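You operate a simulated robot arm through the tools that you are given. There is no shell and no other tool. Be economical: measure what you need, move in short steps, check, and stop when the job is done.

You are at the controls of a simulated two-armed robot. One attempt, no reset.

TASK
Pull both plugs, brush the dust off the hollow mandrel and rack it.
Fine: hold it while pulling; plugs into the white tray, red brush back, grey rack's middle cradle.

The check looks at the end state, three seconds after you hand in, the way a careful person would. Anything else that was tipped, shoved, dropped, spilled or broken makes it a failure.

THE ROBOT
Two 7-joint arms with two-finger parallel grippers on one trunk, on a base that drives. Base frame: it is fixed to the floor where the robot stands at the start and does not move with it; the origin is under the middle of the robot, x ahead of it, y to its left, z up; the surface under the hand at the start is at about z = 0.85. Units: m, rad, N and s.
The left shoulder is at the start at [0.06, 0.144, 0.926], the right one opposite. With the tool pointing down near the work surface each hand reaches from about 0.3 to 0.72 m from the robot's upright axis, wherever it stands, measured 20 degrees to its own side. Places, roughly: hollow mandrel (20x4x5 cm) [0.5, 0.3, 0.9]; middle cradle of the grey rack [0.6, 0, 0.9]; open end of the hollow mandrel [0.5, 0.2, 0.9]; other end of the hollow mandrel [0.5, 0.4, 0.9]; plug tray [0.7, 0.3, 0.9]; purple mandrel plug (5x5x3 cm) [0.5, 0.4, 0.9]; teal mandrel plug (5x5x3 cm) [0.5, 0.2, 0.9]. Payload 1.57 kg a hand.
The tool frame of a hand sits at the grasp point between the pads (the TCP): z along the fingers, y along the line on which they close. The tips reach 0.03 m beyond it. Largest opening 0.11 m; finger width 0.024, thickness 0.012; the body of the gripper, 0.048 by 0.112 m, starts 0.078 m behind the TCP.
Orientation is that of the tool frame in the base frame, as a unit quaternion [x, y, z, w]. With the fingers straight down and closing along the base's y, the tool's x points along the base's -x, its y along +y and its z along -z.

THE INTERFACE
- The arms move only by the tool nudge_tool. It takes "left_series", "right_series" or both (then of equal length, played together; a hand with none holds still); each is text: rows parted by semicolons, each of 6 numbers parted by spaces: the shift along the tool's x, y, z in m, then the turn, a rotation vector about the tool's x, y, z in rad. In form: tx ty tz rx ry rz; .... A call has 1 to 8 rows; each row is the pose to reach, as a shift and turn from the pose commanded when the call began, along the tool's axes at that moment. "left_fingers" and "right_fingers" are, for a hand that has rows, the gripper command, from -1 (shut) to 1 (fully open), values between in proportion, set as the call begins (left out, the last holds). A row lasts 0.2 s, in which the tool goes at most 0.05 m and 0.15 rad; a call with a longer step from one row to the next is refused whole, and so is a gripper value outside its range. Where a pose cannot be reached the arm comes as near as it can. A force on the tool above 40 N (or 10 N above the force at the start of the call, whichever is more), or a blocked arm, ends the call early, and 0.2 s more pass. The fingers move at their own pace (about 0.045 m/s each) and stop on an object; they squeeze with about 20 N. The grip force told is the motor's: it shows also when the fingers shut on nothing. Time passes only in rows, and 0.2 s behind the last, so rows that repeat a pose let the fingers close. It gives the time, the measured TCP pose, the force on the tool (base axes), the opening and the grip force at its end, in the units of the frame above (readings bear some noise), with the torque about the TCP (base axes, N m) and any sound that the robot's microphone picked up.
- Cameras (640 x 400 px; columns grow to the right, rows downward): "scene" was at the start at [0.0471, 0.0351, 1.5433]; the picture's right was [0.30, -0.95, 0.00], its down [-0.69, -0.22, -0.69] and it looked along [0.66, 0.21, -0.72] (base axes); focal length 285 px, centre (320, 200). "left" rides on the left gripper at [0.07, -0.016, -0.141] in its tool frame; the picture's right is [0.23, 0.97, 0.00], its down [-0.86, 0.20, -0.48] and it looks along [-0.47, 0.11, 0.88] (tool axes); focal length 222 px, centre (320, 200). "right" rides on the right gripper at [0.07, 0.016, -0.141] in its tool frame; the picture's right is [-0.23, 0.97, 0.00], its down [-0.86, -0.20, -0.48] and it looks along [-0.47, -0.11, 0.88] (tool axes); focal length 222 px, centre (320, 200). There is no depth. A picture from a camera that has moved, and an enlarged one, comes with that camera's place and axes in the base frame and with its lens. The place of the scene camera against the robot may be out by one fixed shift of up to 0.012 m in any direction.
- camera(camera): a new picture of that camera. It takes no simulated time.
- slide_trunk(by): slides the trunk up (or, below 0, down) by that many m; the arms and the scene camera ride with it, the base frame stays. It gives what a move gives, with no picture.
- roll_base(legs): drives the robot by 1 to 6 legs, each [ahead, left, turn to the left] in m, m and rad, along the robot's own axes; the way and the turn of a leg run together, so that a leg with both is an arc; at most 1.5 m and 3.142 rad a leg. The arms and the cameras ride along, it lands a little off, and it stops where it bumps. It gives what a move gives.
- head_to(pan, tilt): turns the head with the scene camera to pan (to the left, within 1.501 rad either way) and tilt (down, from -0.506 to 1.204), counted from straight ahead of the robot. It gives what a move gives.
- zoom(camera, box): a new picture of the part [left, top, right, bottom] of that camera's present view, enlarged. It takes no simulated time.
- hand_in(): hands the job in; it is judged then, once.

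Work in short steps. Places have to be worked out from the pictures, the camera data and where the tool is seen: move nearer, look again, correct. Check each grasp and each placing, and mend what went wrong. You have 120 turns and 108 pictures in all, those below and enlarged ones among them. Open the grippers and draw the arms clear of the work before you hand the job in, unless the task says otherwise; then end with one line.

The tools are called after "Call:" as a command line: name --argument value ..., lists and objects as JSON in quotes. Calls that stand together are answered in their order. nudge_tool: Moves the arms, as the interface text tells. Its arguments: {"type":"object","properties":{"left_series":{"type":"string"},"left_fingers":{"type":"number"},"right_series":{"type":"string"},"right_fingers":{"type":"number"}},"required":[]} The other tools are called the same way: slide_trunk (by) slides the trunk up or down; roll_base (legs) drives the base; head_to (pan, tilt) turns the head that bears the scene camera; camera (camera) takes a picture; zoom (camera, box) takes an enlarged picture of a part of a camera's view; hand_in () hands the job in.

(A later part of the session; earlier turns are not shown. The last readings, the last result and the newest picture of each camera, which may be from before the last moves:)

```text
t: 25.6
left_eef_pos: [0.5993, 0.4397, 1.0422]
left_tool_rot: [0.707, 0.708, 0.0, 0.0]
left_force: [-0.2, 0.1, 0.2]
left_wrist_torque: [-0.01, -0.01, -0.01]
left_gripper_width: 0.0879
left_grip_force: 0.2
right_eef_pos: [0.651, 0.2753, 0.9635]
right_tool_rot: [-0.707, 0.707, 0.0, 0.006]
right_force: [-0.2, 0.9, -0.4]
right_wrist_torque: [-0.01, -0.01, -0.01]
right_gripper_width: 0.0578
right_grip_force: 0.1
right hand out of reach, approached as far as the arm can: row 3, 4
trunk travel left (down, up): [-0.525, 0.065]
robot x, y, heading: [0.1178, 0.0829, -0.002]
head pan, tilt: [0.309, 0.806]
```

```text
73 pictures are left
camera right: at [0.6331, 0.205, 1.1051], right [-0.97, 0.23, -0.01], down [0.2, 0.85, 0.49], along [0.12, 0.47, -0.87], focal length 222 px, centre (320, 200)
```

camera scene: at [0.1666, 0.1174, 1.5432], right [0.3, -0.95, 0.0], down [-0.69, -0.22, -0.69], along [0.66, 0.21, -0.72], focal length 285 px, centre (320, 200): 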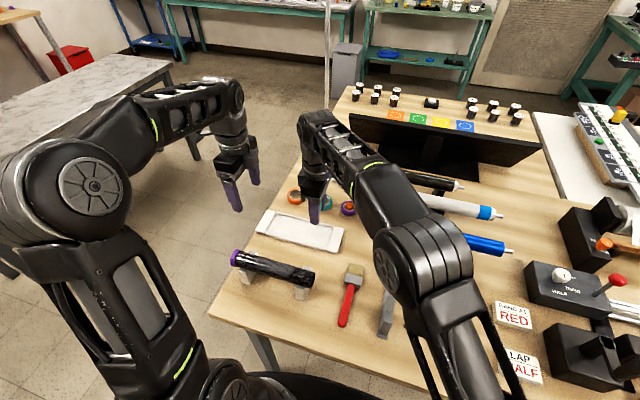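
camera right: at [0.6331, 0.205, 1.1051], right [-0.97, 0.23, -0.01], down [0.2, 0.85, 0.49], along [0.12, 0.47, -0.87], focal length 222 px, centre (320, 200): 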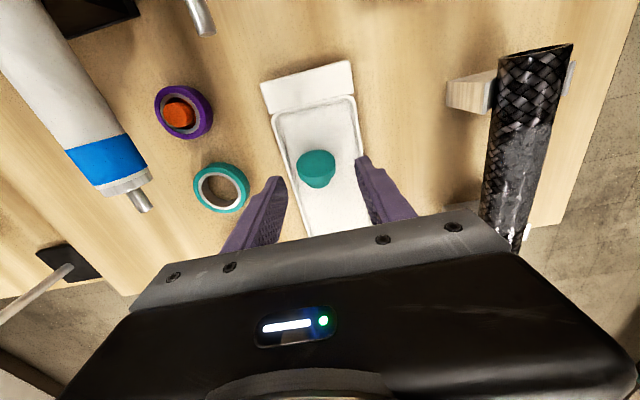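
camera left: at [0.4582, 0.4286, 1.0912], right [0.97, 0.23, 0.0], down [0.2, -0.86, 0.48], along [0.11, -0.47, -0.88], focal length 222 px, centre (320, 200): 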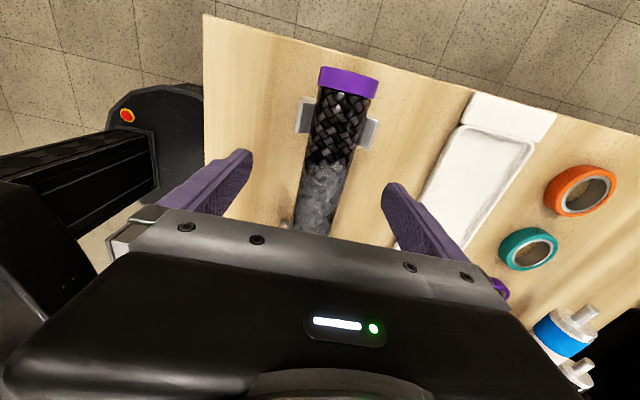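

Teal plug lies in the tray. Now the right hand goes over the mandrel to hold it at y≈0.30 and the left hand goes over the purple plug.

Call:
nudge_tool --right_series "0 0.04 0 0 0 0; -0.01 0.08 -0.01 0 0 0; -0.02 0.12 -0.015 0 0 0; -0.025 0.15 -0.015 0 0 0; -0.025 0.17 -0.015 0 0 0; -0.025 0.17 -0.015 0 0 0" --right_fingers 0.6 --left_series "0 -0.03 0.01 0 0 0; 0 -0.06 0.02 0 0 0; -0.003 -0.09 0.035 0 0 0; -0.005 -0.118 0.05 0 0 0; -0.005 -0.118 0.06 0 0 0; -0.005 -0.118 0.06 0 0 0"

Call:
camera --camera "left"

Call:
camera --camera "right"

Call:
camera --camera "scene"

```text
t: 27.0
left_eef_pos: [0.4823, 0.435, 0.9832]
left_tool_rot: [0.707, 0.707, 0.0, 0.0]
left_force: [-0.1, 0.9, 0.2]
left_wrist_torque: [-0.03, -0.02, -0.01]
left_gripper_width: 0.088
left_grip_force: 0.0
right_eef_pos: [0.4798, 0.3002, 0.9782]
right_tool_rot: [-0.706, 0.708, 0.0, 0.001]
right_force: [-0.3, 0.5, 0.9]
right_wrist_torque: [0.0, -0.01, 0.01]
right_gripper_width: 0.088
right_grip_force: 0.0
trunk travel left (down, up): [-0.525, 0.065]
robot x, y, heading: [0.1171, 0.0783, 0.003]
head pan, tilt: [0.309, 0.806]
```

```text
72 pictures are left
camera left: at [0.4645, 0.5042, 1.1235], right [0.97, 0.23, 0.0], down [0.2, -0.86, 0.48], along [0.11, -0.47, -0.88], focal length 222 px, centre (320, 200)
```

left: 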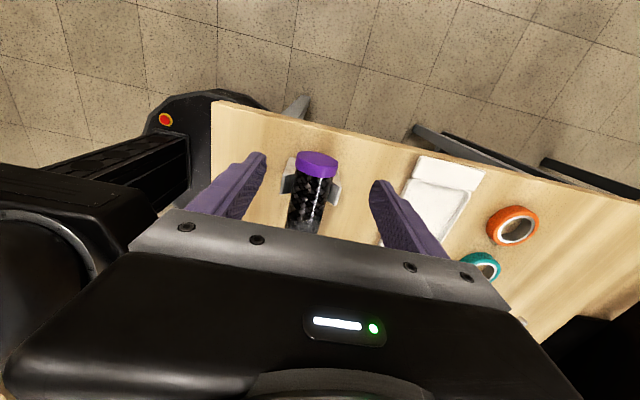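

```text
71 pictures are left
camera right: at [0.4626, 0.231, 1.1198], right [-0.97, 0.23, 0.0], down [0.2, 0.85, 0.48], along [0.11, 0.47, -0.88], focal length 222 px, centre (320, 200)
```

right: 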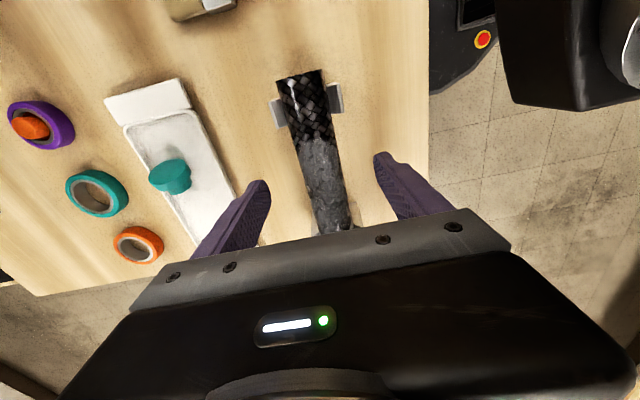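

```text
70 pictures are left
camera scene: at [0.1651, 0.1164, 1.5433], right [0.3, -0.95, 0.0], down [-0.69, -0.22, -0.69], along [0.66, 0.21, -0.72], focal length 285 px, centre (320, 200)
```

scene: 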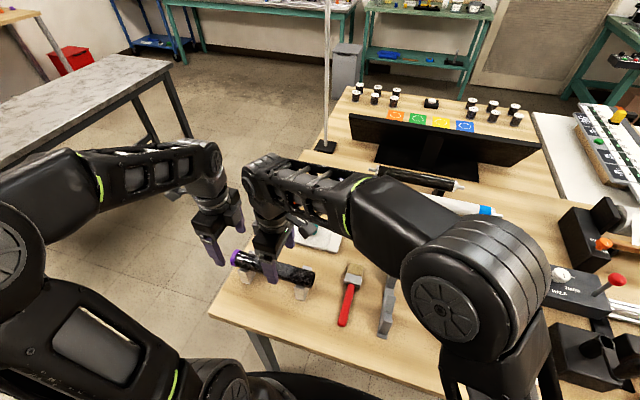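

Both hands are aligned over the tube (purple face at y≈0.432). I lower both to z≈0.905, then close the right holding hand first together with the left.

Call:
nudge_tool --right_series "0 -0.001 0.03 0 0 0; 0 -0.001 0.055 0 0 0; 0 -0.001 0.073 0 0 0; 0 -0.001 0.073 0 0 0" --left_series "-0.005 -0.001 0.03 0 0 0; -0.005 -0.001 0.055 0 0 0; -0.005 -0.001 0.078 0 0 0; -0.005 -0.001 0.078 0 0 0"

Call:
nudge_tool --right_series "0 0 0 0 0 0; 0 0 0 0 0 0; 0 0 0 0 0 0; 0 0 0 0 0 0; 0 0 0 0 0 0" --right_fingers -1

Call:
nudge_tool --left_series "0 0 0 0 0 0; 0 0 0 0 0 0; 0 0 0 0 0 0; 0 0 0 0 0 0; 0 0 0 0 0 0" --left_fingers -1

Call:
zoom --camera "scene" --box '[190, 200, 350, 300]'

```text
t: 28.0
left_eef_pos: [0.4804, 0.4301, 0.9045]
left_tool_rot: [0.707, 0.708, 0.001, 0.0]
left_force: [0.7, -0.4, 0.0]
left_wrist_torque: [-0.02, 0.02, -0.01]
left_gripper_width: 0.088
left_grip_force: 0.0
right_eef_pos: [0.4807, 0.3002, 0.9039]
right_tool_rot: [-0.707, 0.708, 0.0, 0.001]
right_force: [-0.1, 0.3, 0.8]
right_wrist_torque: [-0.02, -0.03, -0.01]
right_gripper_width: 0.088
right_grip_force: 0.1
trunk travel left (down, up): [-0.525, 0.065]
robot x, y, heading: [0.1178, 0.0777, -0.001]
head pan, tilt: [0.309, 0.806]
```

```text
t: 29.2
left_eef_pos: [0.4803, 0.4286, 0.9049]
left_tool_rot: [0.708, 0.706, 0.0, 0.0]
left_force: [-0.5, -0.2, -0.5]
left_wrist_torque: [-0.02, 0.03, 0.02]
left_gripper_width: 0.088
left_grip_force: 0.0
right_eef_pos: [0.4796, 0.3016, 0.905]
right_tool_rot: [-0.707, 0.707, 0.0, 0.003]
right_force: [-5.1, -0.5, 0.9]
right_wrist_torque: [0.0, 0.07, 0.11]
right_gripper_width: 0.0398
right_grip_force: 20.2
trunk travel left (down, up): [-0.525, 0.065]
robot x, y, heading: [0.1218, 0.0801, 0.001]
head pan, tilt: [0.309, 0.806]
```

```text
t: 30.4
left_eef_pos: [0.4806, 0.4292, 0.9054]
left_tool_rot: [0.707, 0.707, 0.0, 0.0]
left_force: [0.2, 0.5, 0.9]
left_wrist_torque: [-0.04, 0.04, 0.01]
left_gripper_width: 0.0413
left_grip_force: 20.1
right_eef_pos: [0.4798, 0.301, 0.9062]
right_tool_rot: [0.707, -0.707, -0.002, -0.002]
right_force: [-5.4, -0.9, 1.3]
right_wrist_torque: [0.03, 0.06, 0.14]
right_gripper_width: 0.0395
right_grip_force: 19.9
trunk travel left (down, up): [-0.525, 0.065]
robot x, y, heading: [0.1225, 0.0798, 0.001]
head pan, tilt: [0.309, 0.806]
```

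```text
4.00 times, centred on (270, 250) of scene
camera zoom: at [0.1644, 0.1164, 1.5433], right [0.3, -0.95, 0.0], down [-0.69, -0.22, -0.69], along [0.66, 0.21, -0.72], focal length 1141 px, centre (520, 0)
```

zoom: 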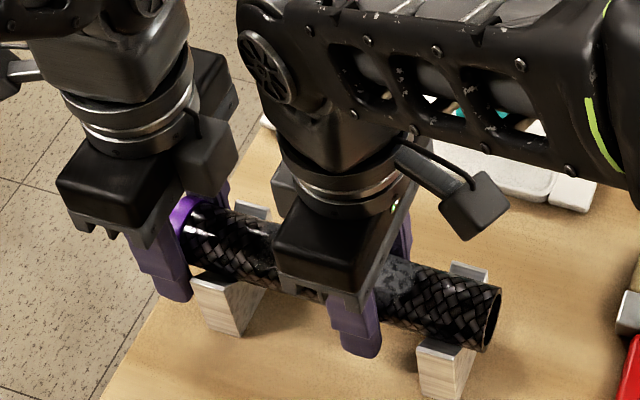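

Both grips are firm. I pull the purple plug out along +y.

Call:
nudge_tool --left_series "0.005 0 0 0 0 0; 0.01 0 0 0 0 0; 0.015 0 0 0 0 0; 0.02 0 0 0 0 0; 0.025 0 0 0 0 0; 0.03 0 0 0 0 0; 0.037 0 0 0 0 0; 0.045 0 0 0 0 0"

Call:
zoom --camera "scene" --box '[190, 200, 350, 300]'

```text
t: 32.2
left_eef_pos: [0.4808, 0.4745, 0.9066]
left_tool_rot: [0.707, 0.708, 0.0, -0.001]
left_force: [0.1, 0.2, 0.5]
left_wrist_torque: [-0.03, 0.01, -0.04]
left_gripper_width: 0.0413
left_grip_force: 19.6
right_eef_pos: [0.4805, 0.3004, 0.9054]
right_tool_rot: [-0.706, 0.708, -0.001, 0.002]
right_force: [-4.9, 1.7, 6.1]
right_wrist_torque: [0.03, 0.01, 0.08]
right_gripper_width: 0.0399
right_grip_force: 19.5
trunk travel left (down, up): [-0.525, 0.065]
robot x, y, heading: [0.1153, 0.0819, 0.0]
head pan, tilt: [0.309, 0.806]
```

```text
4.00 times, centred on (270, 250) of scene
camera zoom: at [0.1643, 0.1164, 1.5434], right [0.3, -0.95, 0.0], down [-0.69, -0.22, -0.69], along [0.66, 0.21, -0.72], focal length 1141 px, centre (520, 0)
```

zoom: 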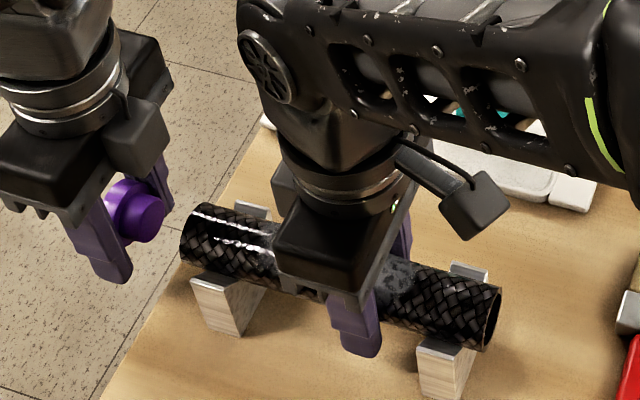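

Purple plug is out. The left hand lifts it and carries it above the tray's far half.

Call:
nudge_tool --left_series "0.005 0.005 -0.04 0 0 0; 0.005 0.03 -0.07 0 0 0; -0.015 0.07 -0.07 0 0 0; -0.04 0.11 -0.07 0 0 0; -0.07 0.145 -0.07 0 0 0; -0.10 0.171 -0.07 0 0 0; -0.10 0.171 -0.07 0 0 0"

Call:
camera --camera "left"

Call:
zoom --camera "scene" --box '[220, 180, 380, 280]'

```text
t: 33.8
left_eef_pos: [0.6513, 0.3747, 0.9774]
left_tool_rot: [0.707, 0.707, -0.001, 0.0]
left_force: [0.6, -0.3, -0.3]
left_wrist_torque: [0.0, -0.01, 0.01]
left_gripper_width: 0.0415
left_grip_force: 19.8
right_eef_pos: [0.4799, 0.3009, 0.9051]
right_tool_rot: [-0.707, 0.707, 0.0, 0.001]
right_force: [-6.1, 0.5, 5.0]
right_wrist_torque: [-0.18, 0.02, 0.15]
right_gripper_width: 0.0398
right_grip_force: 20.3
trunk travel left (down, up): [-0.525, 0.065]
robot x, y, heading: [0.1186, 0.0819, -0.005]
head pan, tilt: [0.309, 0.806]
```

```text
67 pictures are left
camera left: at [0.6341, 0.4443, 1.1175], right [0.97, 0.23, 0.0], down [0.2, -0.85, 0.48], along [0.11, -0.47, -0.88], focal length 222 px, centre (320, 200)
```

left: 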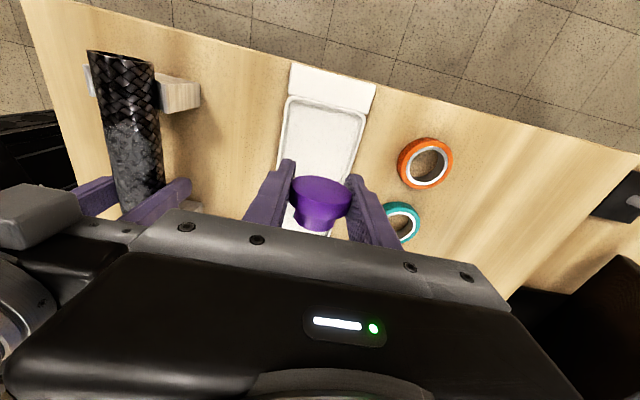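

```text
4.00 times, centred on (300, 230) of scene
camera zoom: at [0.1643, 0.1162, 1.5433], right [0.3, -0.95, 0.0], down [-0.69, -0.22, -0.69], along [0.66, 0.21, -0.72], focal length 1141 px, centre (400, 80)
```

zoom: 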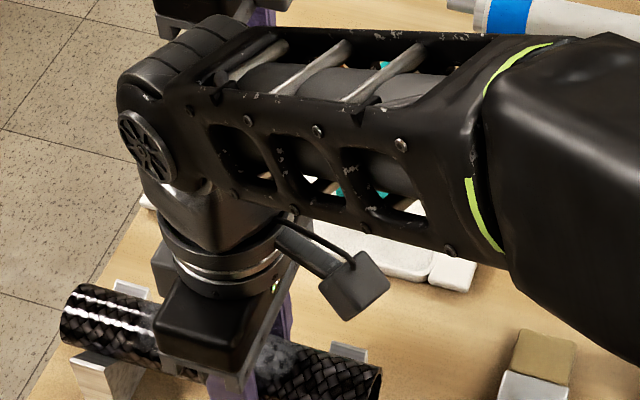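

Over the tray, with clear floor below. I lower to z≈0.884, open a little, and lift off.

Call:
nudge_tool --left_series "0 0 0.03 0 0 0; 0 0 0.06 0 0 0; 0 0 0.08 0 0 0; 0 0 0.09 0 0 0; 0 0 0.093 0 0 0; 0 0 0.093 0 0 0"

Call:
nudge_tool --left_series "0 0 0 0 0 0; 0 0 0 0 0 0; 0 0 0 0 0 0" --left_fingers 0.05

Call:
nudge_tool --left_series "0 0 -0.03 0 0 0; 0 0 -0.06 0 0 0; 0 0 -0.1 0 0 0; 0 0 -0.1 0 0 0"

Call:
camera --camera "left"

```text
t: 35.2
left_eef_pos: [0.6517, 0.3762, 0.8838]
left_tool_rot: [0.707, 0.707, 0.0, 0.001]
left_force: [-1.3, 1.5, 12.2]
left_wrist_torque: [-0.04, 0.39, -0.06]
left_gripper_width: 0.0413
left_grip_force: 19.7
right_eef_pos: [0.4808, 0.3009, 0.9052]
right_tool_rot: [-0.706, 0.708, 0.0, 0.002]
right_force: [-2.1, 0.7, -0.4]
right_wrist_torque: [0.1, 0.03, 0.14]
right_gripper_width: 0.0398
right_grip_force: 19.6
trunk travel left (down, up): [-0.525, 0.065]
robot x, y, heading: [0.1172, 0.0818, -0.003]
head pan, tilt: [0.309, 0.806]
```

```text
t: 36.0
left_eef_pos: [0.6529, 0.3764, 0.8835]
left_tool_rot: [0.707, 0.707, 0.0, 0.0]
left_force: [12.8, 2.8, 16.0]
left_wrist_torque: [0.0, 0.06, -0.05]
left_gripper_width: 0.0461
left_grip_force: 0.2
right_eef_pos: [0.4794, 0.3002, 0.905]
right_tool_rot: [-0.707, 0.708, 0.0, 0.001]
right_force: [-5.4, 0.1, 3.7]
right_wrist_torque: [-0.15, 0.07, 0.03]
right_gripper_width: 0.0395
right_grip_force: 20.4
trunk travel left (down, up): [-0.525, 0.065]
robot x, y, heading: [0.1169, 0.0843, -0.0]
head pan, tilt: [0.309, 0.806]
```

```text
t: 37.0
left_eef_pos: [0.6507, 0.3746, 0.9837]
left_tool_rot: [0.707, 0.707, 0.001, 0.0]
left_force: [-0.1, 1.0, -0.3]
left_wrist_torque: [0.01, 0.02, 0.0]
left_gripper_width: 0.0577
left_grip_force: 0.1
right_eef_pos: [0.4811, 0.301, 0.9051]
right_tool_rot: [-0.706, 0.708, 0.0, 0.002]
right_force: [-4.0, -1.3, 5.7]
right_wrist_torque: [0.09, 0.0, -0.06]
right_gripper_width: 0.0399
right_grip_force: 19.8
trunk travel left (down, up): [-0.525, 0.065]
robot x, y, heading: [0.1166, 0.0813, -0.003]
head pan, tilt: [0.309, 0.806]
```

```text
65 pictures are left
camera left: at [0.6337, 0.4446, 1.1258], right [0.97, 0.23, 0.0], down [0.2, -0.86, 0.48], along [0.11, -0.47, -0.88], focal length 222 px, centre (320, 200)
```

left: 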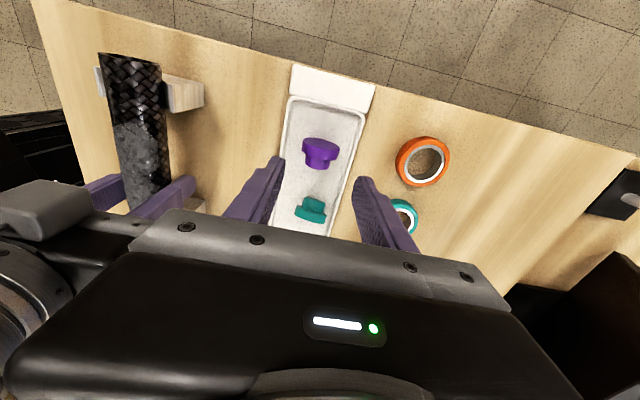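

Both plugs are in the tray. Next I release the mandrel with the right hand, raise it, and move the left hand up and out of the way.

Call:
nudge_tool --right_series "0 0 0 0 0 0; 0 0 0 0 0 0; 0 0 0 0 0 0; 0 0 0 0 0 0" --right_fingers 0.5 --left_series "0.03 0 -0.03 0 0 0; 0.07 -0.02 -0.05 0 0 0; 0.10 -0.05 -0.05 0 0 0; 0.12 -0.08 -0.05 0 0 0"

Call:
nudge_tool --right_series "0 0 -0.03 0 0 0; 0 0 -0.06 0 0 0; 0.03 0.01 -0.07 0 0 0.15; 0.06 0.015 -0.08 0 0 0.3; 0.09 0.015 -0.08 0 0 0.45; 0.12 0.015 -0.08 0 0 0.6; 0.14 0.015 -0.08 0 0 0.75; 0.162 0.015 -0.08 0 0 0.9"

Call:
nudge_tool --right_series "0 0 0 0 0 0.15; 0 0 0 0 0 0.3; 0 0 0 0 0 0.45; 0 0 0 0 0 0.6; 0 0 0 0 0 0.6708; 0 0 0 0 0 0.6708"

Call:
camera --camera "right"

Call:
camera --camera "scene"

```text
t: 38.0
left_eef_pos: [0.5708, 0.4955, 1.0323]
left_tool_rot: [0.707, 0.707, 0.001, -0.001]
left_force: [-0.3, -0.3, -0.1]
left_wrist_torque: [0.0, 0.01, 0.0]
left_gripper_width: 0.0578
left_grip_force: 0.0
right_eef_pos: [0.4815, 0.3006, 0.9052]
right_tool_rot: [-0.707, 0.708, -0.001, 0.002]
right_force: [0.6, 0.4, -0.1]
right_wrist_torque: [-0.02, -0.03, -0.01]
right_gripper_width: 0.0827
right_grip_force: 0.0
trunk travel left (down, up): [-0.525, 0.065]
robot x, y, heading: [0.1167, 0.08, -0.001]
head pan, tilt: [0.309, 0.806]
```

```text
t: 39.8
left_eef_pos: [0.5702, 0.4948, 1.0328]
left_tool_rot: [0.707, 0.707, 0.0, 0.0]
left_force: [0.0, 0.0, 0.2]
left_wrist_torque: [0.0, -0.01, 0.0]
left_gripper_width: 0.0579
left_grip_force: 0.1
right_eef_pos: [0.4674, 0.1368, 0.985]
right_tool_rot: [-0.327, 0.945, 0.001, 0.002]
right_force: [0.1, 0.1, 0.1]
right_wrist_torque: [0.0, -0.04, -0.02]
right_gripper_width: 0.0826
right_grip_force: 0.1
trunk travel left (down, up): [-0.525, 0.065]
robot x, y, heading: [0.1148, 0.0791, -0.002]
head pan, tilt: [0.309, 0.806]
```

```text
t: 41.2
left_eef_pos: [0.5712, 0.4951, 1.0338]
left_tool_rot: [0.707, 0.707, 0.0, 0.0]
left_force: [-0.7, 1.3, -0.1]
left_wrist_torque: [-0.02, -0.02, 0.03]
left_gripper_width: 0.0579
left_grip_force: 0.1
right_eef_pos: [0.4665, 0.1381, 0.9858]
right_tool_rot: [0.001, 1.0, 0.001, 0.001]
right_force: [0.6, -0.6, 0.2]
right_wrist_torque: [-0.01, 0.0, 0.01]
right_gripper_width: 0.0825
right_grip_force: 0.1
trunk travel left (down, up): [-0.525, 0.065]
robot x, y, heading: [0.1158, 0.079, 0.003]
head pan, tilt: [0.309, 0.806]
```

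```text
64 pictures are left
camera right: at [0.3956, 0.155, 1.1271], right [0.23, 0.97, 0.0], down [0.85, -0.2, 0.48], along [0.47, -0.11, -0.88], focal length 222 px, centre (320, 200)
```

right: 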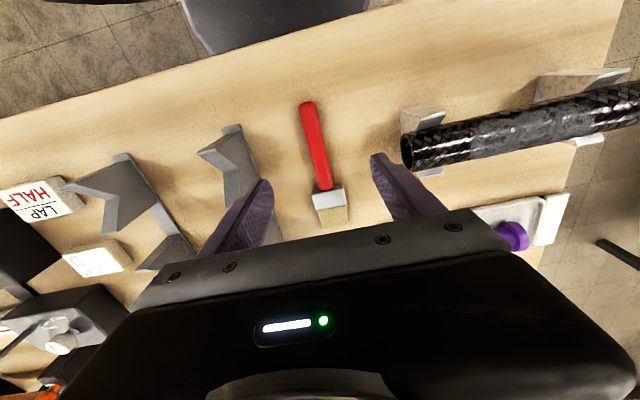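

```text
63 pictures are left
camera scene: at [0.1652, 0.1164, 1.5433], right [0.3, -0.95, 0.0], down [-0.69, -0.22, -0.69], along [0.66, 0.21, -0.72], focal length 285 px, centre (320, 200)
```

scene: 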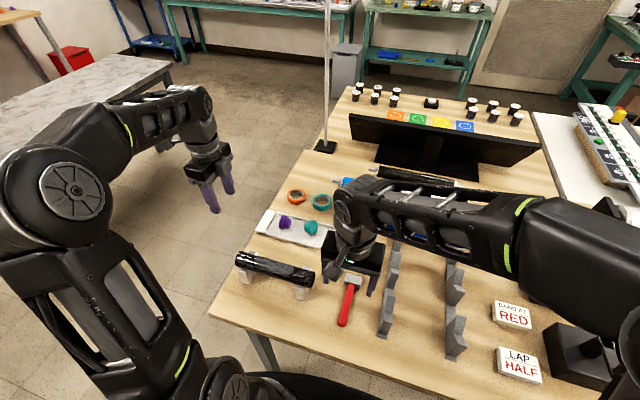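

I zoom the right-hand view for brush placement and the state of the dust.

Call:
zoom --camera "right" --box '[260, 90, 420, 240]'

Call:
zoom --camera "scene" --box '[220, 230, 348, 310]'

```text
2.67 times, centred on (340, 165) of right
camera zoom: at [0.3956, 0.155, 1.1271], right [0.23, 0.97, 0.0], down [0.85, -0.2, 0.48], along [0.47, -0.11, -0.88], focal length 592 px, centre (267, 293)
```

zoom: 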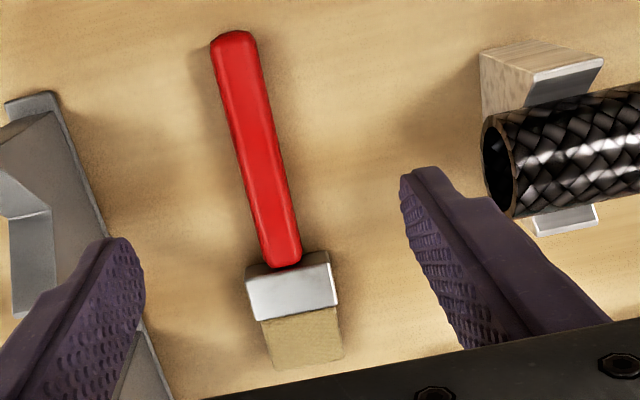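

```text
5.00 times, centred on (284, 270) of scene
camera zoom: at [0.1652, 0.1164, 1.5433], right [0.3, -0.95, 0.0], down [-0.69, -0.22, -0.69], along [0.66, 0.21, -0.72], focal length 1426 px, centre (500, -150)
```

zoom: 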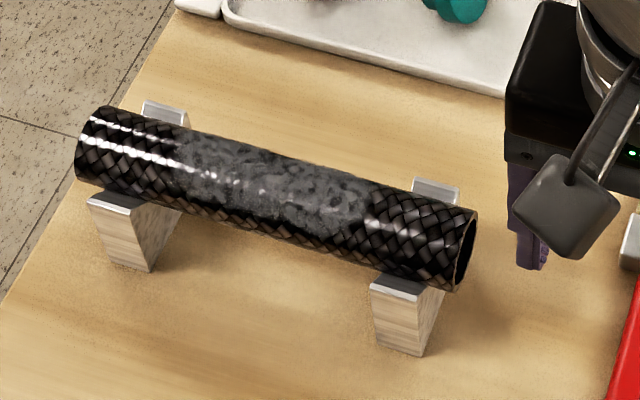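

Brush handle runs x 0.417–0.522 at y≈0.135. I narrow the opening and lower onto the handle at x≈0.466.

Call:
nudge_tool --right_series "0 -0.003 0.03 0 0 0; 0 -0.003 0.06 0 0 0; 0 -0.003 0.085 0 0 0; 0 -0.003 0.097 0 0 0; 0 -0.003 0.101 0 0 0; 0 -0.003 0.101 0 0 0" --right_fingers -0.1

Call:
camera --camera "right"

```text
t: 42.6
left_eef_pos: [0.5703, 0.4943, 1.0314]
left_tool_rot: [0.707, 0.707, 0.0, 0.0]
left_force: [0.5, 0.7, 0.2]
left_wrist_torque: [0.0, 0.04, 0.02]
left_gripper_width: 0.0577
left_grip_force: 0.0
right_eef_pos: [0.465, 0.1364, 0.8833]
right_tool_rot: [0.0, 1.0, 0.001, 0.001]
right_force: [-0.4, 0.8, 0.4]
right_wrist_torque: [0.03, 0.01, 0.0]
right_gripper_width: 0.0496
right_grip_force: 0.1
trunk travel left (down, up): [-0.525, 0.065]
robot x, y, heading: [0.1169, 0.081, 0.001]
head pan, tilt: [0.309, 0.806]
```

```text
60 pictures are left
camera right: at [0.3955, 0.1523, 1.0258], right [0.23, 0.97, 0.0], down [0.85, -0.2, 0.48], along [0.47, -0.11, -0.88], focal length 222 px, centre (320, 200)
```

right: 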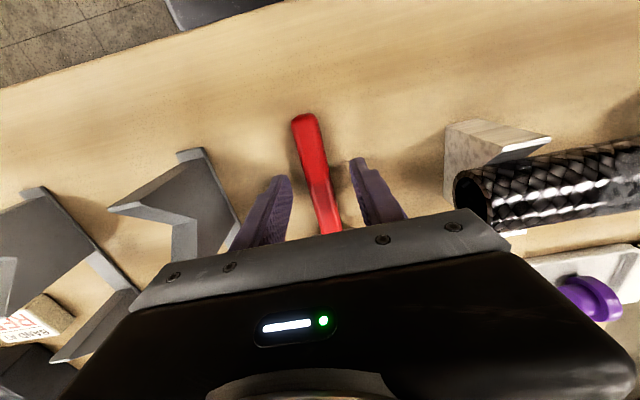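

Handle is centred between the fingers. I close and lift.

Call:
nudge_tool --right_series "0 0 0 0 0 0; 0 0 0 0 0 0; 0 0 0 0 0 0; 0 0 0 0 0 0" --right_fingers -1

Call:
nudge_tool --right_series "0 0 -0.02 0 0 0; 0 0 -0.05 0 0 0; 0 0 -0.08 0 0 0; 0 0 -0.1 0 0 0; 0 0 -0.1 0 0 0"

Call:
camera --camera "right"

Call:
zoom --camera "scene" --box '[270, 190, 430, 290]'

```text
t: 43.6
left_eef_pos: [0.5709, 0.4956, 1.0325]
left_tool_rot: [0.708, 0.707, 0.0, 0.0]
left_force: [0.1, -1.0, 0.4]
left_wrist_torque: [0.0, -0.02, 0.01]
left_gripper_width: 0.058
left_grip_force: 0.0
right_eef_pos: [0.4662, 0.1358, 0.8856]
right_tool_rot: [0.0, 1.0, 0.001, 0.001]
right_force: [-0.2, 0.1, 0.2]
right_wrist_torque: [-0.02, 0.0, -0.01]
right_gripper_width: 0.0191
right_grip_force: 20.0
trunk travel left (down, up): [-0.525, 0.065]
robot x, y, heading: [0.118, 0.0814, -0.001]
head pan, tilt: [0.309, 0.806]
```

```text
t: 44.8
left_eef_pos: [0.5705, 0.496, 1.0323]
left_tool_rot: [0.707, 0.707, 0.0, -0.001]
left_force: [0.6, -0.1, 0.5]
left_wrist_torque: [-0.01, -0.02, 0.01]
left_gripper_width: 0.0579
left_grip_force: 0.0
right_eef_pos: [0.4677, 0.1336, 0.9841]
right_tool_rot: [0.001, 1.0, 0.002, 0.001]
right_force: [0.4, -0.1, -0.9]
right_wrist_torque: [-0.02, 0.02, -0.02]
right_gripper_width: 0.0194
right_grip_force: 20.8
trunk travel left (down, up): [-0.525, 0.065]
robot x, y, heading: [0.1174, 0.0851, -0.004]
head pan, tilt: [0.309, 0.806]
```

```text
59 pictures are left
camera right: at [0.3968, 0.1513, 1.126], right [0.23, 0.97, 0.0], down [0.85, -0.2, 0.48], along [0.47, -0.11, -0.88], focal length 222 px, centre (320, 200)
```

right: 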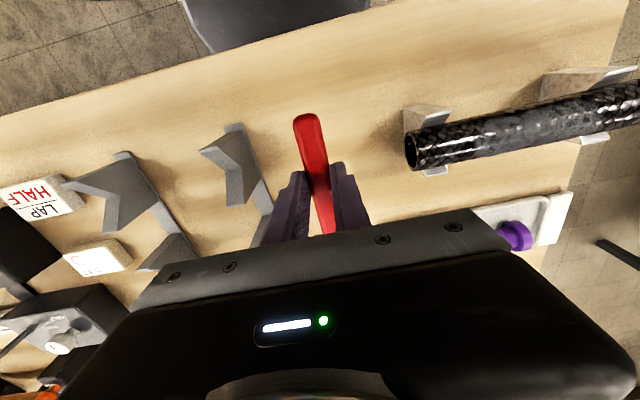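

```text
4.00 times, centred on (350, 240) of scene
camera zoom: at [0.1653, 0.1164, 1.5433], right [0.3, -0.95, 0.0], down [-0.69, -0.22, -0.69], along [0.66, 0.21, -0.72], focal length 1141 px, centre (200, 40)
```

zoom: 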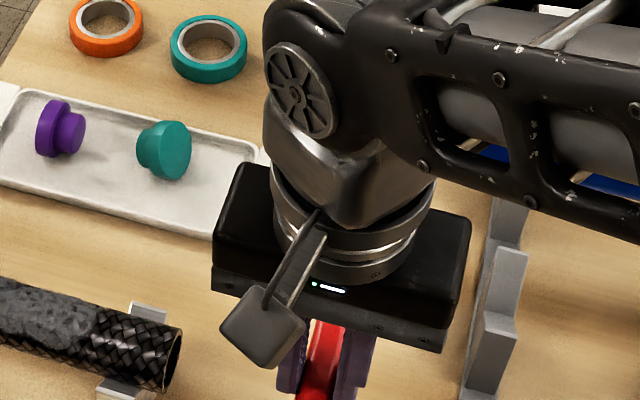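

Brush held (width 0.019). I tip it 30° bristles-down and bring it above the near side of the tube at y≈0.292.

Call:
nudge_tool --right_series "0.02 0.03 -0.03 0 0 0; 0.04 0.06 -0.06 0 0.13 0; 0.06 0.09 -0.07 0 0.26 0; 0.08 0.12 -0.07 0 0.39 0; 0.093 0.158 -0.07 0 0.5236 0; 0.093 0.158 -0.07 0 0.5236 0"

Call:
camera --camera "right"

Call:
camera --camera "left"

Call:
camera --camera "scene"

```text
t: 46.2
left_eef_pos: [0.5723, 0.4939, 1.0325]
left_tool_rot: [0.707, 0.707, 0.0, -0.001]
left_force: [1.1, 0.0, 0.2]
left_wrist_torque: [0.04, 0.03, 0.02]
left_gripper_width: 0.0579
left_grip_force: 0.0
right_eef_pos: [0.3845, 0.2657, 1.0661]
right_tool_rot: [-0.009, 0.995, 0.007, -0.095]
right_force: [0.0, -0.6, 0.0]
right_wrist_torque: [0.03, 0.03, -0.02]
right_gripper_width: 0.0189
right_grip_force: 20.5
right hand out of reach, approached as far as the arm can: row 4, 5, 6
trunk travel left (down, up): [-0.525, 0.065]
robot x, y, heading: [0.1202, 0.0827, 0.001]
head pan, tilt: [0.309, 0.806]
```

```text
57 pictures are left
camera right: at [0.3423, 0.2798, 1.2198], right [0.21, 0.98, -0.03], down [0.93, -0.19, 0.31], along [0.29, -0.09, -0.95], focal length 222 px, centre (320, 200)
```

right: 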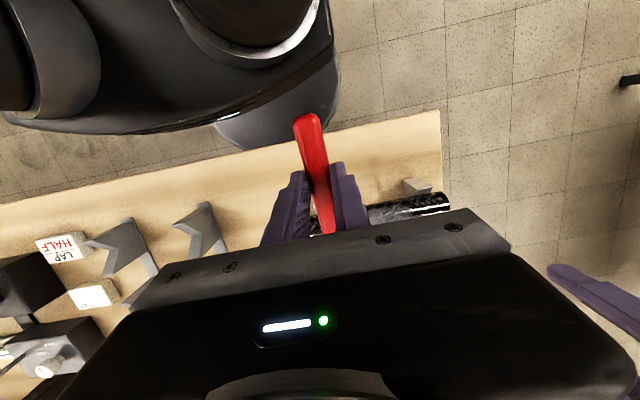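

```text
56 pictures are left
camera left: at [0.5535, 0.5634, 1.1738], right [0.97, 0.23, 0.0], down [0.2, -0.86, 0.48], along [0.11, -0.47, -0.88], focal length 222 px, centre (320, 200)
```

left: 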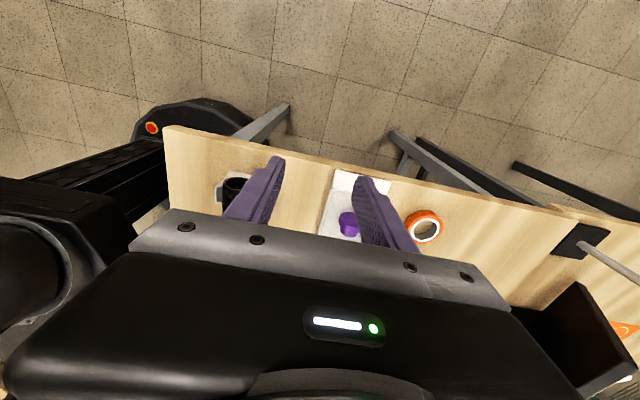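

```text
55 pictures are left
camera scene: at [0.1657, 0.1147, 1.5433], right [0.3, -0.95, 0.0], down [-0.69, -0.22, -0.69], along [0.66, 0.21, -0.72], focal length 285 px, centre (320, 200)
```

scene: 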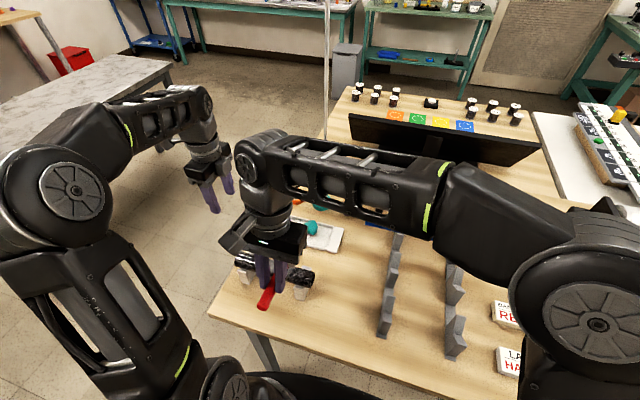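

Only ~11° of tilt was reached: the hand is too close to the body. I back the base off 0.13 m and 0.08 m to the left for a better working distance.

Call:
roll_base --legs '[[-0.13, 0.08, 0]]'

```text
t: 47.6
left_eef_pos: [0.4414, 0.5741, 1.0322]
left_tool_rot: [0.707, 0.707, 0.0, 0.001]
left_force: [-1.0, 0.3, -1.0]
left_wrist_torque: [-0.01, -0.08, -0.02]
left_gripper_width: 0.0577
left_grip_force: 0.0
right_eef_pos: [0.2545, 0.3469, 1.0671]
right_tool_rot: [-0.01, 0.995, 0.006, -0.094]
right_force: [-0.7, -0.8, -0.1]
right_wrist_torque: [-0.02, -0.04, -0.02]
right_gripper_width: 0.0189
right_grip_force: 20.0
trunk travel left (down, up): [-0.525, 0.065]
robot x, y, heading: [-0.0105, 0.1576, -0.004]
head pan, tilt: [0.309, 0.806]
```

Now I bring the brush to the tube again and complete the tilt to 30°.

Call:
nudge_tool --right_series "-0.03 -0.012 0 0 0.08 0; -0.06 -0.025 0 0 0.17 0; -0.09 -0.038 -0.002 0 0.26 0; -0.12 -0.05 -0.004 0 0.333 0; -0.127 -0.052 -0.004 0 0.333 0; -0.127 -0.052 -0.004 0 0.333 0"

Call:
camera --camera "right"

Call:
camera --camera "scene"

```text
t: 49.0
left_eef_pos: [0.44, 0.5773, 1.0316]
left_tool_rot: [0.707, 0.707, 0.0, 0.0]
left_force: [-0.6, 0.3, -0.2]
left_wrist_torque: [-0.06, -0.03, 0.01]
left_gripper_width: 0.0577
left_grip_force: 0.0
right_eef_pos: [0.315, 0.2742, 1.0705]
right_tool_rot: [0.006, 0.983, 0.071, -0.17]
right_force: [0.8, 0.0, -0.3]
right_wrist_torque: [-0.03, 0.05, 0.03]
right_gripper_width: 0.0189
right_grip_force: 20.2
right hand out of reach, approached as far as the arm can: row 1, 2, 3, 4, 5, 6
trunk travel left (down, up): [-0.525, 0.065]
robot x, y, heading: [-0.0103, 0.1588, -0.004]
head pan, tilt: [0.309, 0.806]
```

```text
54 pictures are left
camera right: at [0.2977, 0.2704, 1.229], right [0.25, 0.97, 0.06], down [0.96, -0.26, 0.13], along [0.14, 0.02, -0.99], focal length 222 px, centre (320, 200)
```

right: 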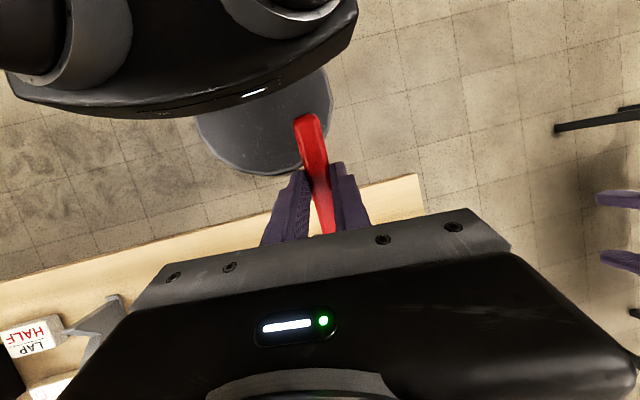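

```text
53 pictures are left
camera scene: at [0.0358, 0.1985, 1.5433], right [0.3, -0.95, 0.0], down [-0.69, -0.22, -0.69], along [0.66, 0.21, -0.72], focal length 285 px, centre (320, 200)
```

scene: 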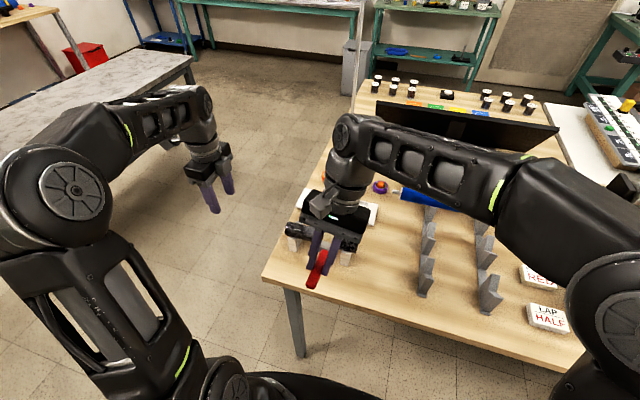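

The tilt is limited by the low shoulder. I raise the trunk 6 cm to give the arm more room.

Call:
slide_trunk --by 0.06

```text
t: 50.0
left_eef_pos: [0.443, 0.5733, 1.0926]
left_tool_rot: [0.708, 0.706, 0.0, 0.0]
left_force: [-0.1, 0.1, 0.5]
left_wrist_torque: [0.02, 0.02, 0.02]
left_gripper_width: 0.0575
left_grip_force: 0.0
right_eef_pos: [0.3181, 0.2727, 1.1318]
right_tool_rot: [0.007, 0.983, 0.071, -0.17]
right_force: [-0.1, -1.0, 0.1]
right_wrist_torque: [-0.02, 0.04, 0.01]
right_gripper_width: 0.0191
right_grip_force: 20.0
trunk travel left (down, up): [-0.585, 0.005]
robot x, y, heading: [-0.0116, 0.162, 0.001]
head pan, tilt: [0.309, 0.806]
```

I move to above the near side of the tube with a clean 20° pitch.

Call:
nudge_tool --right_series "-0.025 0.003 0.015 0.035 0.002 0.003; -0.05 0.006 0.035 0.07 0.004 0.006; -0.075 0.009 0.055 0.105 0.006 0.008; -0.097 0.0106 0.074 0.142 0.007 0.011; -0.097 0.0106 0.074 0.142 0.007 0.011"

Call:
camera --camera "scene"

Call:
zoom --camera "scene" --box '[270, 190, 398, 270]'

```text
t: 51.2
left_eef_pos: [0.4434, 0.5739, 1.0913]
left_tool_rot: [0.708, 0.706, 0.0, 0.0]
left_force: [-1.1, 0.0, 1.0]
left_wrist_torque: [0.02, 0.05, 0.0]
left_gripper_width: 0.0578
left_grip_force: 0.1
right_eef_pos: [0.3792, 0.2944, 1.0389]
right_tool_rot: [0.0, 0.985, 0.007, -0.173]
right_force: [0.0, -0.7, -0.9]
right_wrist_torque: [0.02, -0.01, 0.01]
right_gripper_width: 0.019
right_grip_force: 19.5
right hand out of reach, approached as far as the arm can: row 4, 5
trunk travel left (down, up): [-0.585, 0.005]
robot x, y, heading: [-0.0113, 0.1589, -0.006]
head pan, tilt: [0.309, 0.806]
```

```text
52 pictures are left
camera scene: at [0.0365, 0.1957, 1.6033], right [0.3, -0.95, 0.0], down [-0.69, -0.22, -0.69], along [0.66, 0.21, -0.72], focal length 285 px, centre (320, 200)
```

scene: 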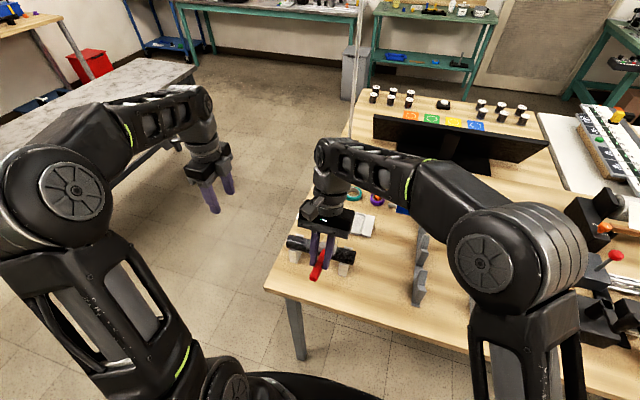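

```text
5.00 times, centred on (334, 230) of scene
camera zoom: at [0.0365, 0.1957, 1.6033], right [0.3, -0.95, 0.0], down [-0.69, -0.22, -0.69], along [0.66, 0.21, -0.72], focal length 1426 px, centre (250, 50)
```

zoom: 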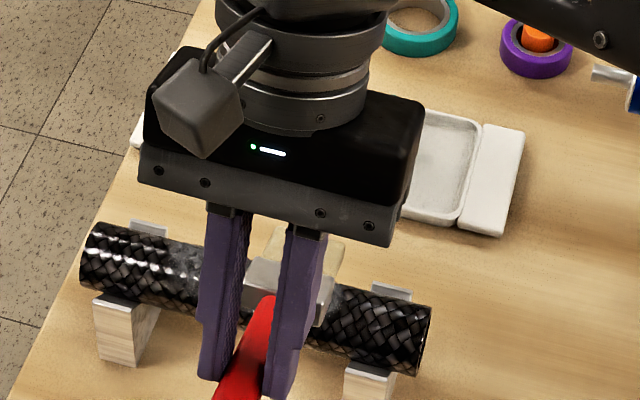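

A clean 20° pitch, brush tip computed at about (0.48, 0.29, 0.972) with tube top near 0.925. I lower gradually and watch the force.

Call:
nudge_tool --right_series "-0.007 0 0.019 0 0 0; -0.0123 0 0.034 0 0 0; -0.0137 0 0.0376 0 0 0; -0.015 0 0.0414 0 0 0; -0.015 0 0.0414 0 0 0"

Call:
zoom --camera "scene" --box '[270, 190, 398, 270]'

Call:
camera --camera "right"

```text
t: 52.4
left_eef_pos: [0.4419, 0.5734, 1.0923]
left_tool_rot: [0.708, 0.707, 0.0, -0.001]
left_force: [0.1, -0.3, -0.1]
left_wrist_torque: [-0.03, 0.01, -0.01]
left_gripper_width: 0.0578
left_grip_force: 0.1
right_eef_pos: [0.379, 0.2935, 0.9942]
right_tool_rot: [-0.001, 0.985, 0.001, -0.174]
right_force: [-3.2, -0.7, 5.7]
right_wrist_torque: [-0.05, -0.53, -0.02]
right_gripper_width: 0.0188
right_grip_force: 20.1
trunk travel left (down, up): [-0.585, 0.005]
robot x, y, heading: [-0.0148, 0.1634, -0.006]
head pan, tilt: [0.309, 0.806]
```

```text
5.00 times, centred on (334, 230) of scene
camera zoom: at [0.0354, 0.1957, 1.6033], right [0.3, -0.95, 0.0], down [-0.69, -0.22, -0.69], along [0.66, 0.21, -0.72], focal length 1426 px, centre (250, 50)
```

zoom: 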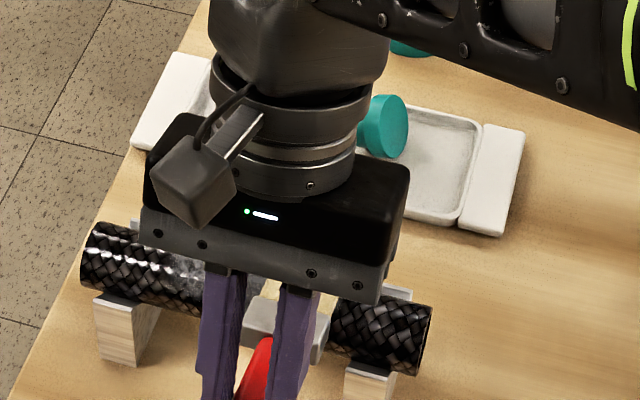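

```text
49 pictures are left
camera right: at [0.3612, 0.3108, 1.151], right [0.21, 0.97, -0.08], down [0.97, -0.2, 0.16], along [0.14, -0.11, -0.98], focal length 222 px, centre (320, 200)
```

right: 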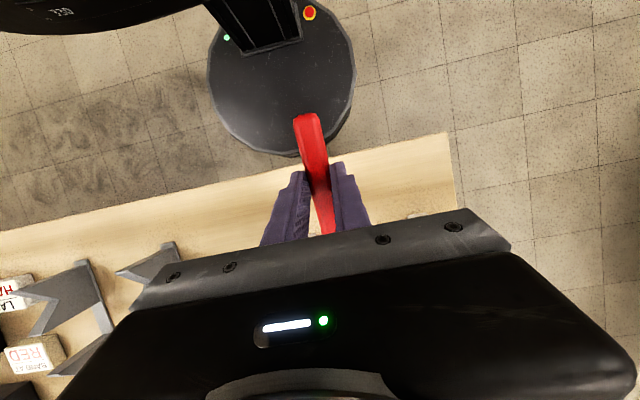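

Light contact (≈6 N) at the tube top. I make cross strokes while stepping along y.

Call:
nudge_tool --right_series "0.0174 0 0.0106 0 0 0; -0.0141 0 -0.0051 0 0 0; 0.0174 0.015 0.0106 0 0 0; -0.0141 0.015 -0.0051 0 0 0; 0.0174 0.035 0.0106 0 0 0; -0.0141 0.035 -0.0051 0 0 0; 0.0174 0.06 0.0106 0 0 0; -0.0141 0.06 -0.0051 0 0 0"

Call:
zoom --camera "scene" --box '[270, 190, 398, 270]'

```text
t: 54.2
left_eef_pos: [0.4428, 0.573, 1.0913]
left_tool_rot: [0.708, 0.706, -0.001, -0.001]
left_force: [0.3, 0.0, 0.2]
left_wrist_torque: [0.03, 0.04, -0.05]
left_gripper_width: 0.0579
left_grip_force: 0.0
right_eef_pos: [0.3856, 0.3533, 0.9929]
right_tool_rot: [0.001, 0.985, 0.001, -0.175]
right_force: [0.6, 0.2, -0.8]
right_wrist_torque: [-0.01, 0.02, 0.04]
right_gripper_width: 0.019
right_grip_force: 20.4
right hand out of reach, approached as far as the arm can: row 8
trunk travel left (down, up): [-0.585, 0.005]
robot x, y, heading: [-0.0111, 0.1611, -0.004]
head pan, tilt: [0.309, 0.806]
```

```text
5.00 times, centred on (334, 230) of scene
camera zoom: at [0.0385, 0.1954, 1.6032], right [0.3, -0.95, 0.0], down [-0.69, -0.22, -0.69], along [0.66, 0.21, -0.72], focal length 1426 px, centre (250, 50)
```

zoom: 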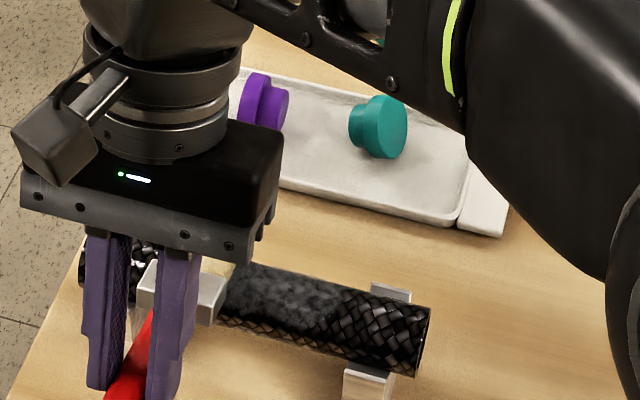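

Dust still shows at y≈0.29. I lift the brush and back off to look at the effect and at how the brush sits in the hand.

Call:
nudge_tool --right_series "-0.01 -0.02 -0.03 0 0 0; -0.01 -0.06 -0.06 0 0 0; 0.0 -0.11 -0.06 0 0 0; 0.0 -0.16 -0.06 0 0 0; 0.0 -0.2 -0.06 0 0 0"

Call:
zoom --camera "scene" --box '[270, 190, 398, 270]'

Call:
zoom --camera "scene" --box '[310, 180, 470, 280]'

```text
refused: row 3 steps farther than a row can; nothing moved
```

```text
5.00 times, centred on (334, 230) of scene
camera zoom: at [0.0385, 0.1954, 1.6032], right [0.3, -0.95, 0.0], down [-0.69, -0.22, -0.69], along [0.66, 0.21, -0.72], focal length 1426 px, centre (250, 50)
```

zoom: 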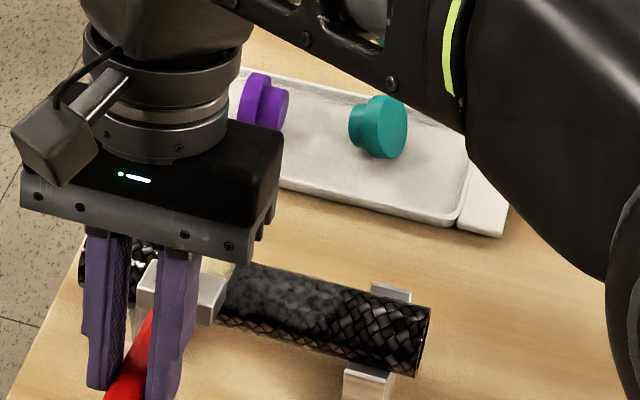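

```text
4.00 times, centred on (390, 230) of scene
camera zoom: at [0.0385, 0.1954, 1.6032], right [0.3, -0.95, 0.0], down [-0.69, -0.22, -0.69], along [0.66, 0.21, -0.72], focal length 1141 px, centre (40, 80)
```

zoom: 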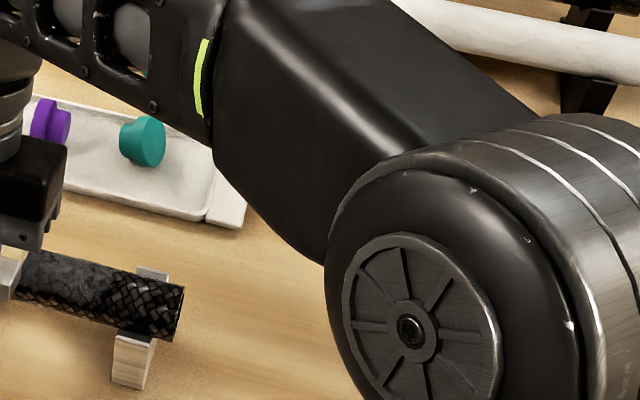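

I lift straight up in smaller steps and look from both cameras.

Call:
nudge_tool --right_series "-0.01 0 -0.03 0 0 0; -0.015 -0.02 -0.05 0 0 0; -0.015 -0.06 -0.05 0 0 0; -0.015 -0.1 -0.05 0 0 0; -0.015 -0.14 -0.05 0 0 0; -0.015 -0.14 -0.05 0 0 0"

Call:
zoom --camera "scene" --box '[270, 190, 398, 270]'

Call:
camera --camera "left"

```text
t: 55.6
left_eef_pos: [0.443, 0.5771, 1.09]
left_tool_rot: [0.707, 0.707, -0.002, 0.0]
left_force: [0.7, 0.9, 0.1]
left_wrist_torque: [-0.08, 0.05, 0.0]
left_gripper_width: 0.0578
left_grip_force: 0.0
right_eef_pos: [0.4077, 0.2284, 1.0479]
right_tool_rot: [0.0, 0.987, 0.005, -0.163]
right_force: [0.2, 0.3, 0.5]
right_wrist_torque: [-0.08, 0.08, 0.0]
right_gripper_width: 0.0188
right_grip_force: 19.7
right hand out of reach, approached as far as the arm can: row 1, 2, 3, 4, 5, 6
trunk travel left (down, up): [-0.585, 0.005]
robot x, y, heading: [-0.0141, 0.1647, 0.003]
head pan, tilt: [0.309, 0.806]
```

```text
5.00 times, centred on (334, 230) of scene
camera zoom: at [0.0386, 0.1997, 1.6031], right [0.3, -0.95, 0.0], down [-0.69, -0.22, -0.69], along [0.66, 0.21, -0.72], focal length 1426 px, centre (250, 50)
```

zoom: 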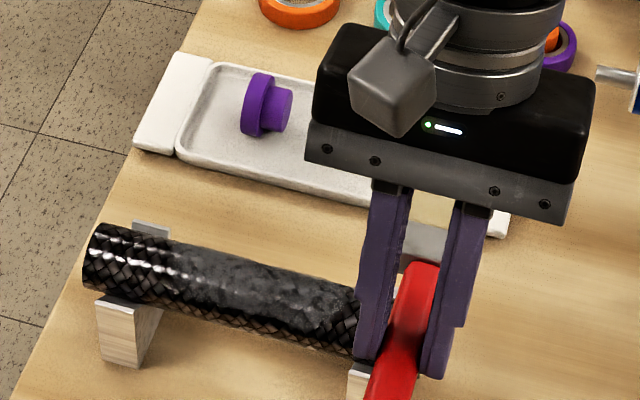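

```text
44 pictures are left
camera left: at [0.4263, 0.6469, 1.2311], right [0.97, 0.23, 0.0], down [0.2, -0.85, 0.48], along [0.11, -0.47, -0.88], focal length 222 px, centre (320, 200)
```

left: 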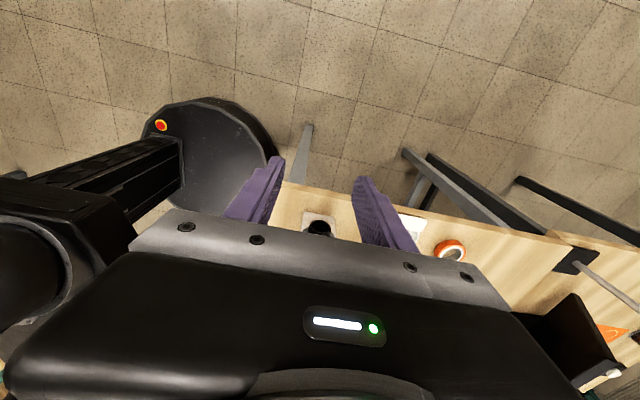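

The dust has thinned but not gone, so it wears off with strokes. I go back into light contact and make long strokes along the tube.

Call:
nudge_tool --right_series "0.01 0.02 0.01 0 0.02 0; 0.0128 0.042 0.035 0 0.02 0; 0.0128 0.042 0.052 0 0.02 0; 0.0128 0.042 0.052 0 0.02 0"

Call:
nudge_tool --right_series "-0.0044 0 0.0122 0 0 0; -0.0044 0 0.0122 0 0 0"

```text
t: 56.6
left_eef_pos: [0.4422, 0.5737, 1.0923]
left_tool_rot: [0.707, 0.707, 0.0, 0.0]
left_force: [0.0, 0.2, 0.4]
left_wrist_torque: [0.0, 0.01, 0.02]
left_gripper_width: 0.0579
left_grip_force: 0.0
right_eef_pos: [0.3764, 0.2692, 1.0058]
right_tool_rot: [0.0, 0.983, 0.001, -0.183]
right_force: [0.5, -0.8, -0.5]
right_wrist_torque: [-0.02, 0.0, 0.01]
right_gripper_width: 0.0191
right_grip_force: 20.0
right hand out of reach, approached as far as the arm can: row 1
trunk travel left (down, up): [-0.585, 0.005]
robot x, y, heading: [-0.0081, 0.16, -0.002]
head pan, tilt: [0.309, 0.806]
```

```text
t: 57.2
left_eef_pos: [0.4417, 0.5736, 1.093]
left_tool_rot: [0.708, 0.706, 0.001, 0.0]
left_force: [-0.8, 0.5, 0.1]
left_wrist_torque: [0.02, -0.05, 0.0]
left_gripper_width: 0.0575
left_grip_force: 0.0
right_eef_pos: [0.3764, 0.2668, 0.9917]
right_tool_rot: [0.0, 0.983, 0.001, -0.184]
right_force: [-0.2, 0.7, -0.1]
right_wrist_torque: [-0.01, 0.0, 0.02]
right_gripper_width: 0.0189
right_grip_force: 20.1
trunk travel left (down, up): [-0.585, 0.005]
robot x, y, heading: [-0.0106, 0.163, -0.001]
head pan, tilt: [0.309, 0.806]
```

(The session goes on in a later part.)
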